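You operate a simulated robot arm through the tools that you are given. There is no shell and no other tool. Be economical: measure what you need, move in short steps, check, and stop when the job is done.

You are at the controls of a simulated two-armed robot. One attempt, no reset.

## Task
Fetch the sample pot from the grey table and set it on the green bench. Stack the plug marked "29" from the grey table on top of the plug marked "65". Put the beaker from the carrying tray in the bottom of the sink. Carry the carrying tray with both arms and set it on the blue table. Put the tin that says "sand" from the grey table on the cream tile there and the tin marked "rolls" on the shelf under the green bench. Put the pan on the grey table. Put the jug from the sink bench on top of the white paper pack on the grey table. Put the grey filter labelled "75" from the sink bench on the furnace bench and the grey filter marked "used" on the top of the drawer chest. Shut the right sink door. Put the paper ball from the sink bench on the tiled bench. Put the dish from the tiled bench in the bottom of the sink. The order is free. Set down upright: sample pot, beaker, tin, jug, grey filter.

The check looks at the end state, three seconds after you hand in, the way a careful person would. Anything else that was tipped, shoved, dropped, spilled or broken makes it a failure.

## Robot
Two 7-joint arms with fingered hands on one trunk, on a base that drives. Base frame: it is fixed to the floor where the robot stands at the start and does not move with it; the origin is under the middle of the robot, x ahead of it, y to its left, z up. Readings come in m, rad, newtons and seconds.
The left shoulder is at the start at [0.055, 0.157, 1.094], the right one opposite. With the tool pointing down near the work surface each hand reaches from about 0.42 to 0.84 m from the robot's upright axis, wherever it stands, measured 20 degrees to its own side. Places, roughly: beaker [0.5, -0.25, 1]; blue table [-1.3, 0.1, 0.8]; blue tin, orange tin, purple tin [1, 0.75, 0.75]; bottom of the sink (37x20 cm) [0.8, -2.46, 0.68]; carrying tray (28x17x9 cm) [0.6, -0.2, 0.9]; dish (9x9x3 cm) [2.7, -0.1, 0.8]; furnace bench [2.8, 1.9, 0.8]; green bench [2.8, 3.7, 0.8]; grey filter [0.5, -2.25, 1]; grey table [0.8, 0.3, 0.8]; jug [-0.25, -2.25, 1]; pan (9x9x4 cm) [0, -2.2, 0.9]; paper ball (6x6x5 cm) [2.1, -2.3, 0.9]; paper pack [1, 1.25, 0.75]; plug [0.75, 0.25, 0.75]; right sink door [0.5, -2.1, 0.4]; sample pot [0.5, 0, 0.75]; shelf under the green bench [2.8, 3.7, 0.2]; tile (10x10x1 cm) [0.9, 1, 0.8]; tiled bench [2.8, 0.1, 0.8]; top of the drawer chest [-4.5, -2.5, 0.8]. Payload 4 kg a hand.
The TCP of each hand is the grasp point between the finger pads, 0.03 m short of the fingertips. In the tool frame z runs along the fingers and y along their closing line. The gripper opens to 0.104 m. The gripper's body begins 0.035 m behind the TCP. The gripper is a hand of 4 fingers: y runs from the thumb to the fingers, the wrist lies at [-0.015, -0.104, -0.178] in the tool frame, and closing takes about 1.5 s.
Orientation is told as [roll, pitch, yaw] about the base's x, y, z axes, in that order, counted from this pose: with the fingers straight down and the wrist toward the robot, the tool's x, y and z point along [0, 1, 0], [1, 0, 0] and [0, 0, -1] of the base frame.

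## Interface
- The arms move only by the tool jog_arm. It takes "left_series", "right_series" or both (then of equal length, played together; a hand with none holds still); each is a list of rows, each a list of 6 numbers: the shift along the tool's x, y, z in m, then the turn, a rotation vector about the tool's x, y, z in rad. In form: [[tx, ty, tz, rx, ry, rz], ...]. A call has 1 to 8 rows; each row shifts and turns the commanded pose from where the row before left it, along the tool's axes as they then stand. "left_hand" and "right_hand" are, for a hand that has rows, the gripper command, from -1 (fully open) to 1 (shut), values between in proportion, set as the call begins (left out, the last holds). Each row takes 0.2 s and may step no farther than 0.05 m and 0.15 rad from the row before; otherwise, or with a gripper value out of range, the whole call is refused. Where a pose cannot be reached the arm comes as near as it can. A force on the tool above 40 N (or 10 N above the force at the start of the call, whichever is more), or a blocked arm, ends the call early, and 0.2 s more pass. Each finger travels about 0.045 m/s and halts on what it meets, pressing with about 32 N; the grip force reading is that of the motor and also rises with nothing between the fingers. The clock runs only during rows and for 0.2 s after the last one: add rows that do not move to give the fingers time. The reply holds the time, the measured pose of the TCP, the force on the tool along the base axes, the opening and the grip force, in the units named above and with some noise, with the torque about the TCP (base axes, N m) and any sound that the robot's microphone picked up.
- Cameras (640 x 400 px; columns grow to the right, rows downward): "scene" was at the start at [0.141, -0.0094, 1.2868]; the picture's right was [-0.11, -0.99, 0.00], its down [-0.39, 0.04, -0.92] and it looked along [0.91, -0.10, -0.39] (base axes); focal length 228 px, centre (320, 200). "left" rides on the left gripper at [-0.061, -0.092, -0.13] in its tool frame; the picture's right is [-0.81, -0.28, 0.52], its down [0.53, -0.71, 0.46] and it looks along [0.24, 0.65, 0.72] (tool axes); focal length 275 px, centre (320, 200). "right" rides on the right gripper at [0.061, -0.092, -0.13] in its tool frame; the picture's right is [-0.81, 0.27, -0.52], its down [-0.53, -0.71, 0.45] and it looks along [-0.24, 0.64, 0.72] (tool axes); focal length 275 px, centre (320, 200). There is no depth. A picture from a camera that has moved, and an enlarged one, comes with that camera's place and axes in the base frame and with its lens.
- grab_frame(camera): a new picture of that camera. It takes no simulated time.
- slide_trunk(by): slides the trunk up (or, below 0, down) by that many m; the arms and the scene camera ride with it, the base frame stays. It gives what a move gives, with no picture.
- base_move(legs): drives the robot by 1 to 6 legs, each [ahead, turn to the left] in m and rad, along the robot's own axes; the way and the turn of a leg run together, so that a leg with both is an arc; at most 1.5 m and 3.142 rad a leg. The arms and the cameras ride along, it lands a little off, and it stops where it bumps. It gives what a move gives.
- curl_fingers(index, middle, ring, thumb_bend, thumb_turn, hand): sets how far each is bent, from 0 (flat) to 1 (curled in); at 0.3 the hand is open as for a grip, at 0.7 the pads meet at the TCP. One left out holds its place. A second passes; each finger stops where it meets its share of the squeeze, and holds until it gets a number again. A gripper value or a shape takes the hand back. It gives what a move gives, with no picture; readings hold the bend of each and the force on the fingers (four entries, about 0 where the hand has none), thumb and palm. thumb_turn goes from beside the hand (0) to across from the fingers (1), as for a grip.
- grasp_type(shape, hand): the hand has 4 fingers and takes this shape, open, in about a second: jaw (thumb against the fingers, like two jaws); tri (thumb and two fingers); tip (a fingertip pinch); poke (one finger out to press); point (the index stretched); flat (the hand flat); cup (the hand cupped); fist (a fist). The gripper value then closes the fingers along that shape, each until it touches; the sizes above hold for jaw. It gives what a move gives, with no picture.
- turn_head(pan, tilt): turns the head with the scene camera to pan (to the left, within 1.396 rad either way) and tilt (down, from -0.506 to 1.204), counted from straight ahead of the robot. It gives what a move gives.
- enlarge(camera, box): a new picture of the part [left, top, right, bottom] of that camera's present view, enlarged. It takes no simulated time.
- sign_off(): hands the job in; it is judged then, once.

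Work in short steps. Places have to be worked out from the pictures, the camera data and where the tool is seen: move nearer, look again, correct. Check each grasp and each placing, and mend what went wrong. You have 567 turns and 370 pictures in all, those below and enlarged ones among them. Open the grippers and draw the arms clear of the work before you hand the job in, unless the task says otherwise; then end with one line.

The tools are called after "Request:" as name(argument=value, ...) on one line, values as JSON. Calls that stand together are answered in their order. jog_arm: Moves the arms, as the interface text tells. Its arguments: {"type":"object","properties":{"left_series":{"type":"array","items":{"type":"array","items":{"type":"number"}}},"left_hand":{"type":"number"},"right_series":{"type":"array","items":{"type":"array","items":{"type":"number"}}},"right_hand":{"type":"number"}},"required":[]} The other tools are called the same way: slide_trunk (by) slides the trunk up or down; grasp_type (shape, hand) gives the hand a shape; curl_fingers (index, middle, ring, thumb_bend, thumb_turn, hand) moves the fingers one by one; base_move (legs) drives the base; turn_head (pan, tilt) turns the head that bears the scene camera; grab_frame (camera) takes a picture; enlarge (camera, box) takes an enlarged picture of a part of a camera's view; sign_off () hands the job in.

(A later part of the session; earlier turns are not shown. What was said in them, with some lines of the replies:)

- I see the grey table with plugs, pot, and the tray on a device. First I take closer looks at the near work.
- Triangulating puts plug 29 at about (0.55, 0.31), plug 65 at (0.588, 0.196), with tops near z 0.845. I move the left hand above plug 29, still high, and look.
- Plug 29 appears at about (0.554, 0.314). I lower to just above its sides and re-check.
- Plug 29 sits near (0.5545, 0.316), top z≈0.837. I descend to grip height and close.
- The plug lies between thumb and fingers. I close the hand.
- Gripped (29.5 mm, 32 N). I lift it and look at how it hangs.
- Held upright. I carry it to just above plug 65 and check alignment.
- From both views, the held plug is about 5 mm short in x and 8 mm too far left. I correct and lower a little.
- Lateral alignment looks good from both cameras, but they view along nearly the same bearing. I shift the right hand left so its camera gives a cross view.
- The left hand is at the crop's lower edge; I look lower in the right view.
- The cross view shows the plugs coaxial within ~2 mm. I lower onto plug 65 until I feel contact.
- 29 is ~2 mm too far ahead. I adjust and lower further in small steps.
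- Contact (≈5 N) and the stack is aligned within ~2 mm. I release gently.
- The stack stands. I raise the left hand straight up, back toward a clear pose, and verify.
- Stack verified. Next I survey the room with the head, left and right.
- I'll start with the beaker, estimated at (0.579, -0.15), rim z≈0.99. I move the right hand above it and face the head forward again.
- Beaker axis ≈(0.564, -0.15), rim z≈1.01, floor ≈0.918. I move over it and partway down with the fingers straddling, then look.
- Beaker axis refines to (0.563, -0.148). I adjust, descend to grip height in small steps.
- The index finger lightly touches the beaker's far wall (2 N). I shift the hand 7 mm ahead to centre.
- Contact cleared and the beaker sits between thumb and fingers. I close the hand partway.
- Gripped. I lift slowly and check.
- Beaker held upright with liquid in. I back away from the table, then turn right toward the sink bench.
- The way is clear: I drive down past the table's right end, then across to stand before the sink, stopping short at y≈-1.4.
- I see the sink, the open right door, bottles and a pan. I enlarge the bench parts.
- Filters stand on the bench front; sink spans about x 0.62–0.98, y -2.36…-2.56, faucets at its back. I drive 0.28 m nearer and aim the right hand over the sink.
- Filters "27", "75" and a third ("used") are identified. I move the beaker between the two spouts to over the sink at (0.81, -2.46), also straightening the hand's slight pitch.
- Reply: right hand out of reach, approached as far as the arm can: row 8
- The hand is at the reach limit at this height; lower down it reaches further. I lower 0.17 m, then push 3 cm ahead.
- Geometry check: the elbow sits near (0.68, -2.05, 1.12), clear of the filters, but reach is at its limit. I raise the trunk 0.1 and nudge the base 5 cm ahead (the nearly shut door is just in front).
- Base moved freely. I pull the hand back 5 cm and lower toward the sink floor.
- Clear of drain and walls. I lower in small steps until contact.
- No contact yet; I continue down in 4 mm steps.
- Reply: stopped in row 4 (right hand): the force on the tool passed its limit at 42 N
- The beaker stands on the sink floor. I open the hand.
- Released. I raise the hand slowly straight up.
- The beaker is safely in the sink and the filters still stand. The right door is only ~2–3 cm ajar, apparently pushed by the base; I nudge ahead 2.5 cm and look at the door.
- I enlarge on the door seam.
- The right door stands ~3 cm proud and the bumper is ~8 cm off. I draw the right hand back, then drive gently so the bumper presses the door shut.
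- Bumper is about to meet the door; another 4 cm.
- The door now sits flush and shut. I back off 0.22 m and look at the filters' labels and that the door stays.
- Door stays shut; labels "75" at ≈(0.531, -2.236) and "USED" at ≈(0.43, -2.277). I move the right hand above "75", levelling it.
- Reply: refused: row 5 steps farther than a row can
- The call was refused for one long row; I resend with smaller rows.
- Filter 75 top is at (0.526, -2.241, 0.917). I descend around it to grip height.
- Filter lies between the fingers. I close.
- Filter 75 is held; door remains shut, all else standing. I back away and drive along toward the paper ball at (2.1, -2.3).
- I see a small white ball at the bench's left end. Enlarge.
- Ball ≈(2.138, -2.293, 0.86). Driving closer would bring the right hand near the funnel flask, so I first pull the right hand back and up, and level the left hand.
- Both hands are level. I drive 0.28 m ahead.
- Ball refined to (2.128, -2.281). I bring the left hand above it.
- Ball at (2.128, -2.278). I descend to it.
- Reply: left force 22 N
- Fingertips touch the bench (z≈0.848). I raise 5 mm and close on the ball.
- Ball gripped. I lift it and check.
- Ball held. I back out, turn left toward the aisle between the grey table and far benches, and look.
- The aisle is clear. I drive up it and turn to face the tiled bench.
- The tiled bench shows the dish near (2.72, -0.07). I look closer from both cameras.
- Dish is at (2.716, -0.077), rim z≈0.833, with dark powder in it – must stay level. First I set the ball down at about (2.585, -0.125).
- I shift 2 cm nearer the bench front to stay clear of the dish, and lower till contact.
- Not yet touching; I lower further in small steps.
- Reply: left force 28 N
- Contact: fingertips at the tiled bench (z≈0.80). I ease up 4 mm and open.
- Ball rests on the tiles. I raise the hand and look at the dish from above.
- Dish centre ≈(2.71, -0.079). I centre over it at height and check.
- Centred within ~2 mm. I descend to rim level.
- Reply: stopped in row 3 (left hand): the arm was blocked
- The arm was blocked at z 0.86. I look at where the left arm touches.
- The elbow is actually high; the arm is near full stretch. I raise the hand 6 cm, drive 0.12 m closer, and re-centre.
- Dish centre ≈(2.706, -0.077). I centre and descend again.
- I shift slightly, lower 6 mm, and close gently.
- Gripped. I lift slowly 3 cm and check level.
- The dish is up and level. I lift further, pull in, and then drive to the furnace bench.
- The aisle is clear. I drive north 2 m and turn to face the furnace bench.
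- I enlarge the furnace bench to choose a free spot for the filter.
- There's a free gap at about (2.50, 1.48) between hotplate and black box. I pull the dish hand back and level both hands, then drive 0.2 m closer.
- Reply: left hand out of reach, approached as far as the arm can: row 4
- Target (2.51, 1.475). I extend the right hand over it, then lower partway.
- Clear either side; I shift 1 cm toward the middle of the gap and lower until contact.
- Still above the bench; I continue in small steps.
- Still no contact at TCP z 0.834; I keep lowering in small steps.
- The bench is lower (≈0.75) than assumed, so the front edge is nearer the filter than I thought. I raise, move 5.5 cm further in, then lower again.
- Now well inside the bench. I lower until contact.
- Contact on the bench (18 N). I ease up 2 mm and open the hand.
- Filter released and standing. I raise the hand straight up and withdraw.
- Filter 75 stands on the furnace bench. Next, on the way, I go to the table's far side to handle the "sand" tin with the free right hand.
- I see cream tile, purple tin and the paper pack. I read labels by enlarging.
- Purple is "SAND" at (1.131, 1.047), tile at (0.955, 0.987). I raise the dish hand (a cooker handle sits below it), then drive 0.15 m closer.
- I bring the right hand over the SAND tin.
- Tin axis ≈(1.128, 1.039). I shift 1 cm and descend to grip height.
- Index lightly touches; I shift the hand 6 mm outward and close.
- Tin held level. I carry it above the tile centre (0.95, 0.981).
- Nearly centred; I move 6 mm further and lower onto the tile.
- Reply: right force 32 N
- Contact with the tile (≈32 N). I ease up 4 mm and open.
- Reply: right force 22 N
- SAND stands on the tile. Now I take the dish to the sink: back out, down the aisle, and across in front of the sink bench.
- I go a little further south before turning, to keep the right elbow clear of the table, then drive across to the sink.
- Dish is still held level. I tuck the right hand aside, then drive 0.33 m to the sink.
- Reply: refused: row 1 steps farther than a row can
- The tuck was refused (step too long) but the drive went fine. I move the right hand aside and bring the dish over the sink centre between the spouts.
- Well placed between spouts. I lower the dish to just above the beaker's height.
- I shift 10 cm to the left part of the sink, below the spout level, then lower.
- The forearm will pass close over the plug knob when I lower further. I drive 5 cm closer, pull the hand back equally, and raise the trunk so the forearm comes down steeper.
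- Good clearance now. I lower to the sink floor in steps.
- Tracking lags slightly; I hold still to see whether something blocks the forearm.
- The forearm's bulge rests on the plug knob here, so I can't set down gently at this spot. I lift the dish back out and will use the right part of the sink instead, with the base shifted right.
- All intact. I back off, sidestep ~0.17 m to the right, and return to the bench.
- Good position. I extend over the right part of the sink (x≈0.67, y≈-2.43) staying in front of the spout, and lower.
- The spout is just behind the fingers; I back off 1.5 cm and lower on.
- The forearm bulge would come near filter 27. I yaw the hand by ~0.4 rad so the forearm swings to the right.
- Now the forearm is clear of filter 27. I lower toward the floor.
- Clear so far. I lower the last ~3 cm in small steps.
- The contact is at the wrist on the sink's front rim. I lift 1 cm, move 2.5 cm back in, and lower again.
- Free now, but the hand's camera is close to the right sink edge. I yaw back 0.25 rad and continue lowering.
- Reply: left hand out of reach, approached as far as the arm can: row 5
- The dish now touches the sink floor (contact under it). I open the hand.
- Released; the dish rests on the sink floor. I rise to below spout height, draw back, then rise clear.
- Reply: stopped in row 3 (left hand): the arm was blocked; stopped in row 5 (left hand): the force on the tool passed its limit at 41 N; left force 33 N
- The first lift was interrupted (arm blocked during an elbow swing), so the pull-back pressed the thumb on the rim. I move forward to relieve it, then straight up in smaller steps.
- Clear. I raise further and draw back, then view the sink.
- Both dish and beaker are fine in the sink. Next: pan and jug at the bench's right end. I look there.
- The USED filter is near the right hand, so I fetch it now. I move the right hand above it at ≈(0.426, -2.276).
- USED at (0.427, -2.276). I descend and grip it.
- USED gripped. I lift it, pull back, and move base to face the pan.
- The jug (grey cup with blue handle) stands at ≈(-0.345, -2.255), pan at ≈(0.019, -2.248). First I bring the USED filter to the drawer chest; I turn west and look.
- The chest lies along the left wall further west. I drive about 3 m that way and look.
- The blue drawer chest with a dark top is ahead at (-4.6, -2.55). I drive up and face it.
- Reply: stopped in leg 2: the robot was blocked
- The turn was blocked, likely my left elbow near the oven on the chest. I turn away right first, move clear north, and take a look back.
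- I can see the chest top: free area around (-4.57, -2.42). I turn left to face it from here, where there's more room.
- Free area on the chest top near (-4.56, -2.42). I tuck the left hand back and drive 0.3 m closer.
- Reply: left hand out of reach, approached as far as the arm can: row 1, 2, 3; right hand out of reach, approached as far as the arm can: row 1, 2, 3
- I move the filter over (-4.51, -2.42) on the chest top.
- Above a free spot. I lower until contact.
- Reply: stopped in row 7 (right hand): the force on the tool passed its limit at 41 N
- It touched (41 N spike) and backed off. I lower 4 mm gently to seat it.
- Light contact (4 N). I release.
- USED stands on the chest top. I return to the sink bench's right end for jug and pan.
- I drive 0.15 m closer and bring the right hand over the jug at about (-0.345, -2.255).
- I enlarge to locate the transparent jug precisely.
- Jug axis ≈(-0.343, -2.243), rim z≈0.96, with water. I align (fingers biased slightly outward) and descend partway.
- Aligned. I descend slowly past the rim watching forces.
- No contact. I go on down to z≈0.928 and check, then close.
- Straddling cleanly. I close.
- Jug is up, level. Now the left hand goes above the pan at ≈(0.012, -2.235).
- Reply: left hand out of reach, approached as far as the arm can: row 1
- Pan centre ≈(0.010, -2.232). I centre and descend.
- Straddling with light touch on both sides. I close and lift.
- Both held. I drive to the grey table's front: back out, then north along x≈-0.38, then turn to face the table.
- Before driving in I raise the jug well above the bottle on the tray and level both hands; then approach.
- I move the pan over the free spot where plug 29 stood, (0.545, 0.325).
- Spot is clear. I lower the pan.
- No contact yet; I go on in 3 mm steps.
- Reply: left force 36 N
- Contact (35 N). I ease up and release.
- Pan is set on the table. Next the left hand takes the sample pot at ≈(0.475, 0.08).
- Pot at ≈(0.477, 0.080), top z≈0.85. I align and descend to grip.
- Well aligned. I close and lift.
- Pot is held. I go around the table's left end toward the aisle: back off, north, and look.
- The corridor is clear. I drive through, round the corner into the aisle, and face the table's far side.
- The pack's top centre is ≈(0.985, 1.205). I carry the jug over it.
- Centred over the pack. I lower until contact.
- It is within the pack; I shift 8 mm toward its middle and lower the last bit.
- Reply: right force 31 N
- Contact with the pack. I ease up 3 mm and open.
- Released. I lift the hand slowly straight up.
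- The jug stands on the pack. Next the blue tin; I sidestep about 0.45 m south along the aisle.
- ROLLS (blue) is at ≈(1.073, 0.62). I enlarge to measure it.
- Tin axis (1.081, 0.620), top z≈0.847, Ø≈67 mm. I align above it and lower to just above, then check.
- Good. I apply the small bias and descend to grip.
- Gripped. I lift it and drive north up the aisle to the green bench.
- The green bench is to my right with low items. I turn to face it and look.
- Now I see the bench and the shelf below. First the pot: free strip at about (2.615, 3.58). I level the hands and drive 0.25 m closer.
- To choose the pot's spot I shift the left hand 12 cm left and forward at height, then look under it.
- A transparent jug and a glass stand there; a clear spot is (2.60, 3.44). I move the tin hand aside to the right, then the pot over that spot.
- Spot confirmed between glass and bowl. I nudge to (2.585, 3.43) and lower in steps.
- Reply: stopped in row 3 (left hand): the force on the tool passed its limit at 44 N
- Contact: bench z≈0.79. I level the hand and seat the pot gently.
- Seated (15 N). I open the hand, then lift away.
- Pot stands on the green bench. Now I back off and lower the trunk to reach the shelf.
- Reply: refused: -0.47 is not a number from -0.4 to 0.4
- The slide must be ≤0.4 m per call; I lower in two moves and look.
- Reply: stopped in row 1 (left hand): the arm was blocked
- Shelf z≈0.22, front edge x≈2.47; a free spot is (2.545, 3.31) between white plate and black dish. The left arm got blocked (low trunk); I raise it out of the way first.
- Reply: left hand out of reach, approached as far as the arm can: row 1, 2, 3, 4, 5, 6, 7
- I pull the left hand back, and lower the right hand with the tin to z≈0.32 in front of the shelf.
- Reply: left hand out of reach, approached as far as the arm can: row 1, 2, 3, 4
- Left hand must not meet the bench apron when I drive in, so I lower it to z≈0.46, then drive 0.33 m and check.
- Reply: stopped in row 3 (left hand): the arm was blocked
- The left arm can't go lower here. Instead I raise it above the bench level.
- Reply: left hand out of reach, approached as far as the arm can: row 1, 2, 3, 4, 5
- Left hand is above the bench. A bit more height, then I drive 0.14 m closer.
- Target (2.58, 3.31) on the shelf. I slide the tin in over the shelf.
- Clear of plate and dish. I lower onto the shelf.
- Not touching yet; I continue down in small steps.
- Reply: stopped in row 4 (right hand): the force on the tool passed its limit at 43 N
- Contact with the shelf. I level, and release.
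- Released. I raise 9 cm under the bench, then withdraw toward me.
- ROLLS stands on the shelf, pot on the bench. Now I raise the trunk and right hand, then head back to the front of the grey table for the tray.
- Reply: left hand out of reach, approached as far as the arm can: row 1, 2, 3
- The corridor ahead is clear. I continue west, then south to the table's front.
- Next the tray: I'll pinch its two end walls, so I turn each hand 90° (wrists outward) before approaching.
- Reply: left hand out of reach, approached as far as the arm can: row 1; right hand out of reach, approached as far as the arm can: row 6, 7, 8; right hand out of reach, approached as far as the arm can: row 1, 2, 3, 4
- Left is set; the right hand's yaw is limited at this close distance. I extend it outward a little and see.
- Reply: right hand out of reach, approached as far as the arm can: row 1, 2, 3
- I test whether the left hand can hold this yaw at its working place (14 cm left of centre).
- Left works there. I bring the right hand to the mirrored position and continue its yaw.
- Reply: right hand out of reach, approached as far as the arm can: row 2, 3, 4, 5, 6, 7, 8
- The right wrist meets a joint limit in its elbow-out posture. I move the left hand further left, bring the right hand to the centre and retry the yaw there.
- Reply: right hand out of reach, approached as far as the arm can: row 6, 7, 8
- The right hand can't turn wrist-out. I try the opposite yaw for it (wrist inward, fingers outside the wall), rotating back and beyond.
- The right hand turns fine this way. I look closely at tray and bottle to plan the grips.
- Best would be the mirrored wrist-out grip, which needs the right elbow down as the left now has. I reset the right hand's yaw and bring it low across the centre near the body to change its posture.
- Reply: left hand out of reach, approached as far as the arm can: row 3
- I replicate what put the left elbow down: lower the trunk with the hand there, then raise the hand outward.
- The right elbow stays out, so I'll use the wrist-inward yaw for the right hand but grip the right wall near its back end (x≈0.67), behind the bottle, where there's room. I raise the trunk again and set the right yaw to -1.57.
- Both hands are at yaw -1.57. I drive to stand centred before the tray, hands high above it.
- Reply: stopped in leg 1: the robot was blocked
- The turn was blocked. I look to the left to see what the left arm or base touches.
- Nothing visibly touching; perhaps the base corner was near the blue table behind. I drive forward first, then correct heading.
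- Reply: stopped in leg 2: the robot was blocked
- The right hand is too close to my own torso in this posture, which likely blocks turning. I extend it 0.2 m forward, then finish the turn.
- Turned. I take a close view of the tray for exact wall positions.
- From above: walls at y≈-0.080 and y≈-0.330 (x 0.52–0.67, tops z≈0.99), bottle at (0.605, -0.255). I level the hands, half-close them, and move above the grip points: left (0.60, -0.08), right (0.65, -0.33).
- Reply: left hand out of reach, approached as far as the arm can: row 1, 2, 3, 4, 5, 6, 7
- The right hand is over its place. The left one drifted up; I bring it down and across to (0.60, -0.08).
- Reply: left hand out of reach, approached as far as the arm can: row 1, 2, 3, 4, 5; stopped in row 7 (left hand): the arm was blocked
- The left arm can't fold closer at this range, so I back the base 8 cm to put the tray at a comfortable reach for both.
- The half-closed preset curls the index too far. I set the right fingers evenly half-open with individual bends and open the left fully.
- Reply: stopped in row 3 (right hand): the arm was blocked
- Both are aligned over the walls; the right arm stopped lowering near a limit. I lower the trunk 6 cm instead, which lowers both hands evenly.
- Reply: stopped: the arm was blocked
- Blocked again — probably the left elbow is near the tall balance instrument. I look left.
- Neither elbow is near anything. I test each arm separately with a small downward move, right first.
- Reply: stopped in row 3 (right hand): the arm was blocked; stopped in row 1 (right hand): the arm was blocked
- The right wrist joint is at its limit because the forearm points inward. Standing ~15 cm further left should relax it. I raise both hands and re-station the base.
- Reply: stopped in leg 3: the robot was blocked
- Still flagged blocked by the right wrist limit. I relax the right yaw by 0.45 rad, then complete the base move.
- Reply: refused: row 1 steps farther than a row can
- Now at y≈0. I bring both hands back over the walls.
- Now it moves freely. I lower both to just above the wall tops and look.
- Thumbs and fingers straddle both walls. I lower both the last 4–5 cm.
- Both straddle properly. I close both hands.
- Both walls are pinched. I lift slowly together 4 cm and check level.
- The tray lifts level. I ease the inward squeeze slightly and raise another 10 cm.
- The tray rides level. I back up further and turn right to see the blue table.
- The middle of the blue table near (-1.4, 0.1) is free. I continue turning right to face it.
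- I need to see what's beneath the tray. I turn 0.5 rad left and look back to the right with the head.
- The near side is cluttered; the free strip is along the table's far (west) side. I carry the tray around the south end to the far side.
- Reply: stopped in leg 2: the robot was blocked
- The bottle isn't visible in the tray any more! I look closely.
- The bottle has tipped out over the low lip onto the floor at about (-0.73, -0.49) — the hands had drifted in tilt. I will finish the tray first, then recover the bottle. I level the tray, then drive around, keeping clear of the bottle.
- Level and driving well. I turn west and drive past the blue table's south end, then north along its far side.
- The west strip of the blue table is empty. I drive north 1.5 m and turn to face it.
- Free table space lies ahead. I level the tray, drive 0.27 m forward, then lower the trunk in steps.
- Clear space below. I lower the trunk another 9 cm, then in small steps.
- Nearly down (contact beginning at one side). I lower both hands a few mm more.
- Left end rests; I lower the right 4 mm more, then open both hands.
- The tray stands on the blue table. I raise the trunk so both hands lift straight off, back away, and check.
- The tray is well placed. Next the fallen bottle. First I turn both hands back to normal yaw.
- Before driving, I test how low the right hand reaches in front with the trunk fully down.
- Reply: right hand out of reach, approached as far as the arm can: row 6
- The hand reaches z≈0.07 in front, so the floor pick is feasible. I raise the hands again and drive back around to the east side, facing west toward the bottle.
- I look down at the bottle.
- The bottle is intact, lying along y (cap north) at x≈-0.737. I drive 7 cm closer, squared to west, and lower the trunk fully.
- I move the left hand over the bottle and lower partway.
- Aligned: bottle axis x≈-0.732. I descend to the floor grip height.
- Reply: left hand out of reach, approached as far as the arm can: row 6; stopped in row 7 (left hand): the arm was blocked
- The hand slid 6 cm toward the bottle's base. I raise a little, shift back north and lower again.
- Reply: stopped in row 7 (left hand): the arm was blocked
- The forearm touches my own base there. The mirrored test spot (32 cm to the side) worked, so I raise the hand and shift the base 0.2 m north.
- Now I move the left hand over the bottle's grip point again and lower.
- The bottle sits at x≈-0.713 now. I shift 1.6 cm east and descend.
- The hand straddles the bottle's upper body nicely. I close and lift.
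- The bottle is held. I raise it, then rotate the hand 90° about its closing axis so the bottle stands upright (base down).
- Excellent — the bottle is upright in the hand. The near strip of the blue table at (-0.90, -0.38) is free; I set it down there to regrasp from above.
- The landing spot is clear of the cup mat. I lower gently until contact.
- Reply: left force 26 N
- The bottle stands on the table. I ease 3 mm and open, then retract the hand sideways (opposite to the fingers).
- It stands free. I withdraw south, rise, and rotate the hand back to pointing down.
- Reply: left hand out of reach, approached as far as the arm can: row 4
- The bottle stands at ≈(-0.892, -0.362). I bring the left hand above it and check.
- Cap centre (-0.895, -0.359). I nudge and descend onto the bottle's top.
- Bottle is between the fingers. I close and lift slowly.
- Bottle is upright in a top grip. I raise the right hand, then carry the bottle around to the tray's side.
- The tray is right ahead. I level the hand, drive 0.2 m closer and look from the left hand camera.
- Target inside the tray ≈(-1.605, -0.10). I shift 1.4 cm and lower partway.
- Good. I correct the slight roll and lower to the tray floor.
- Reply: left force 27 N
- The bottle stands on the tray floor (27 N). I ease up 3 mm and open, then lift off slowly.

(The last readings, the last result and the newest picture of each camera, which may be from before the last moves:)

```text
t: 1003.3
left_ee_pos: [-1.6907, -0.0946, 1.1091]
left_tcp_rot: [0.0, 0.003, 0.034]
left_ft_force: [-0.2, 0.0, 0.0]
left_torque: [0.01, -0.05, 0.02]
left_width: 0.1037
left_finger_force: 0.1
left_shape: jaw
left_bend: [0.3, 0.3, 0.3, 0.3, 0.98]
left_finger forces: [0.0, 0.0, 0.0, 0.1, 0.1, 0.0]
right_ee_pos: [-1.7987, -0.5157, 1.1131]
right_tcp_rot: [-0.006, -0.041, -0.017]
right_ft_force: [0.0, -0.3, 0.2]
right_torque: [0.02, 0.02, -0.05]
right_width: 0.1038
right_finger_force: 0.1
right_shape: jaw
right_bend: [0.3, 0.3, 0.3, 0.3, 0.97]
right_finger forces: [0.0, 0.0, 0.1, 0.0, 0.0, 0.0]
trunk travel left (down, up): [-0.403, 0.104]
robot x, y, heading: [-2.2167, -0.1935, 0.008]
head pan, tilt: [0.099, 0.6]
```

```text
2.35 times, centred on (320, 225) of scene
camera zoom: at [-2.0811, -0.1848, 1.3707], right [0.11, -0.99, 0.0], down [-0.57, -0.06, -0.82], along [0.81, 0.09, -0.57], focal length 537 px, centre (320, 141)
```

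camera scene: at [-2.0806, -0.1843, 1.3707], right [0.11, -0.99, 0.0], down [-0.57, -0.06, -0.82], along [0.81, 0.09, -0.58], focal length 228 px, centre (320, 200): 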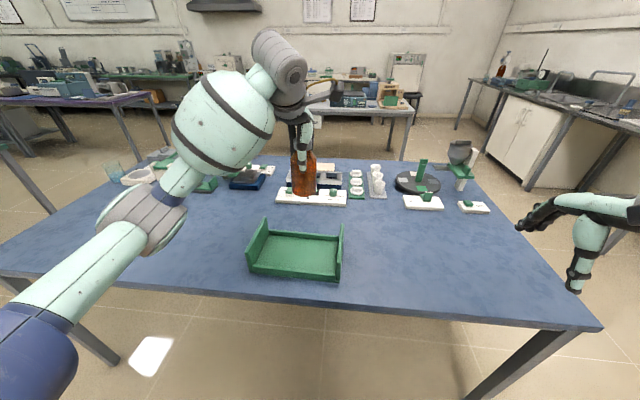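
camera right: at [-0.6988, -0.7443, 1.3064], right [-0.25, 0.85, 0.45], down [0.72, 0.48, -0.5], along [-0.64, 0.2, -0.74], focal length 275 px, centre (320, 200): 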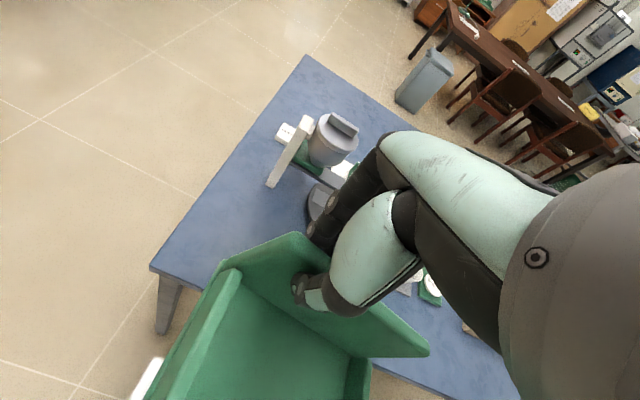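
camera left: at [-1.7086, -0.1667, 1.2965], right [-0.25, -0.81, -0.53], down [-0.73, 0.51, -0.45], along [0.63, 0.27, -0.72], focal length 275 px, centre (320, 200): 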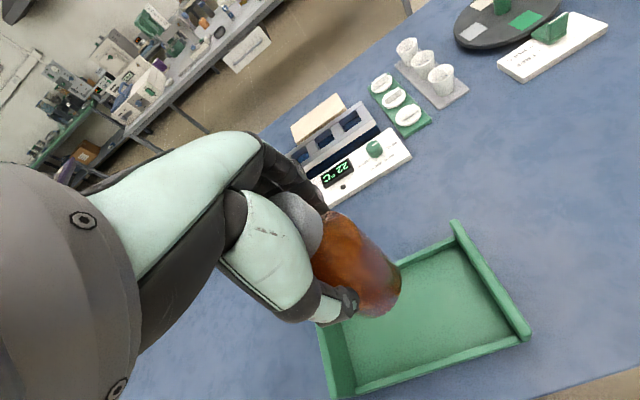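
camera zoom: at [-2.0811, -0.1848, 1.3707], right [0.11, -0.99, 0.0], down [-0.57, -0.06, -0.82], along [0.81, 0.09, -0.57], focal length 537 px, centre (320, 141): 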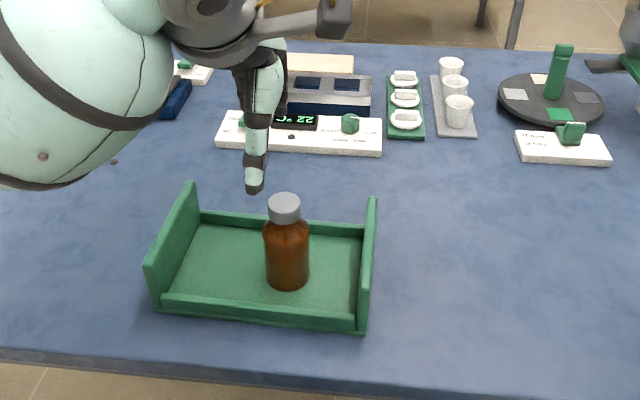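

The bottle stands upright in the tray on the blue table. I back the robot clear of the work and take a last look.

Request:
base_move(legs=[[-0.35, 0]])

Request:
turn_head(pan=0, tilt=0.3)

Request:
grab_frame(camera="scene")

Request:
enlarge(camera="scene", box=[180, 120, 480, 270])

```text
t: 1005.7
left_ee_pos: [-2.0478, -0.0959, 1.1086]
left_tcp_rot: [-0.001, 0.003, 0.038]
left_ft_force: [-0.6, 0.3, -0.4]
left_torque: [0.04, -0.02, -0.02]
left_width: 0.1037
left_finger_force: 0.0
left_shape: jaw
left_bend: [0.3, 0.3, 0.3, 0.3, 0.98]
left_finger forces: [0.0, 0.1, 0.0, 0.0, 0.1, 0.1]
right_ee_pos: [-2.1531, -0.5153, 1.1104]
right_tcp_rot: [-0.003, -0.039, -0.014]
right_ft_force: [-0.1, 0.0, 0.6]
right_torque: [0.01, 0.0, -0.02]
right_width: 0.1036
right_finger_force: 0.0
right_shape: jaw
right_bend: [0.3, 0.3, 0.3, 0.3, 0.97]
right_finger forces: [0.1, 0.1, 0.1, 0.0, 0.0, 0.0]
trunk travel left (down, up): [-0.403, 0.104]
robot x, y, heading: [-2.5748, -0.1991, 0.01]
head pan, tilt: [0.099, 0.6]
```

```text
t: 1006.5
left_ee_pos: [-2.0597, -0.0992, 1.1177]
left_tcp_rot: [-0.017, -0.021, 0.025]
left_ft_force: [0.1, -0.1, 0.2]
left_torque: [0.0, 0.02, -0.03]
left_width: 0.1039
left_finger_force: 0.1
left_shape: jaw
left_bend: [0.3, 0.3, 0.3, 0.3, 0.98]
left_finger forces: [0.0, 0.0, 0.0, 0.0, 0.0, 0.0]
right_ee_pos: [-2.1682, -0.515, 1.1177]
right_tcp_rot: [-0.005, -0.05, -0.014]
right_ft_force: [0.1, 0.4, 0.3]
right_torque: [-0.03, -0.02, 0.01]
right_width: 0.1043
right_finger_force: 0.1
right_shape: jaw
right_bend: [0.3, 0.3, 0.3, 0.3, 0.97]
right_finger forces: [0.0, 0.0, 0.0, 0.0, 0.0, 0.0]
trunk travel left (down, up): [-0.403, 0.104]
robot x, y, heading: [-2.5764, -0.1958, 0.012]
head pan, tilt: [0.0, 0.3]
```

```text
36 pictures are left
camera scene: at [-2.4325, -0.1959, 1.398], right [0.01, -1.0, 0.0], down [-0.31, 0.0, -0.95], along [0.95, 0.01, -0.31], focal length 228 px, centre (320, 200)
```

scene: 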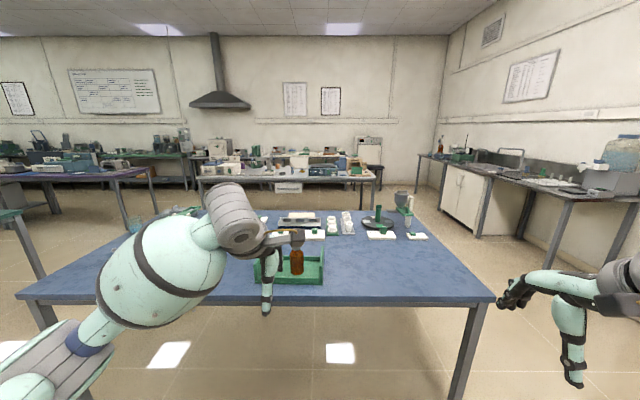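

```text
2.13 times, centred on (330, 195) of scene
camera zoom: at [-2.4325, -0.1959, 1.398], right [0.01, -1.0, 0.0], down [-0.31, 0.0, -0.95], along [0.95, 0.01, -0.31], focal length 487 px, centre (299, 211)
```

zoom: 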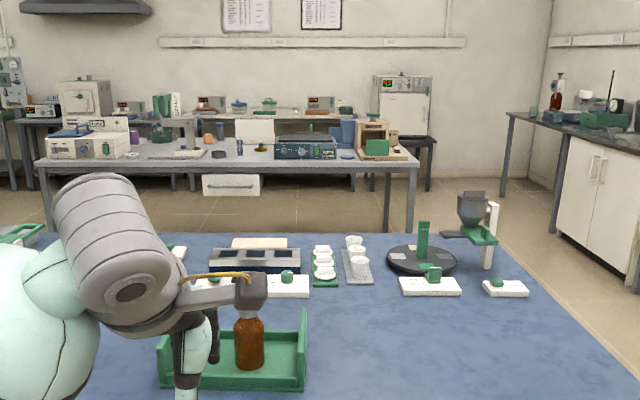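

All jobs are seen done: plug stack and pan on the grey table, doors shut, tray with bottle on the blue table, hands open and clear. I hand in.

Request:
sign_off()

```text
The job is handed in.
```

All the tasks are done and the job is handed in, but while I carried the tray its brown bottle tipped out onto the floor. It looked whole with nothing spilled, and I stood it back upright in the tray on the blue table. My forearm also rested on the sink's plug knob for a moment; it looked unmoved afterwards.
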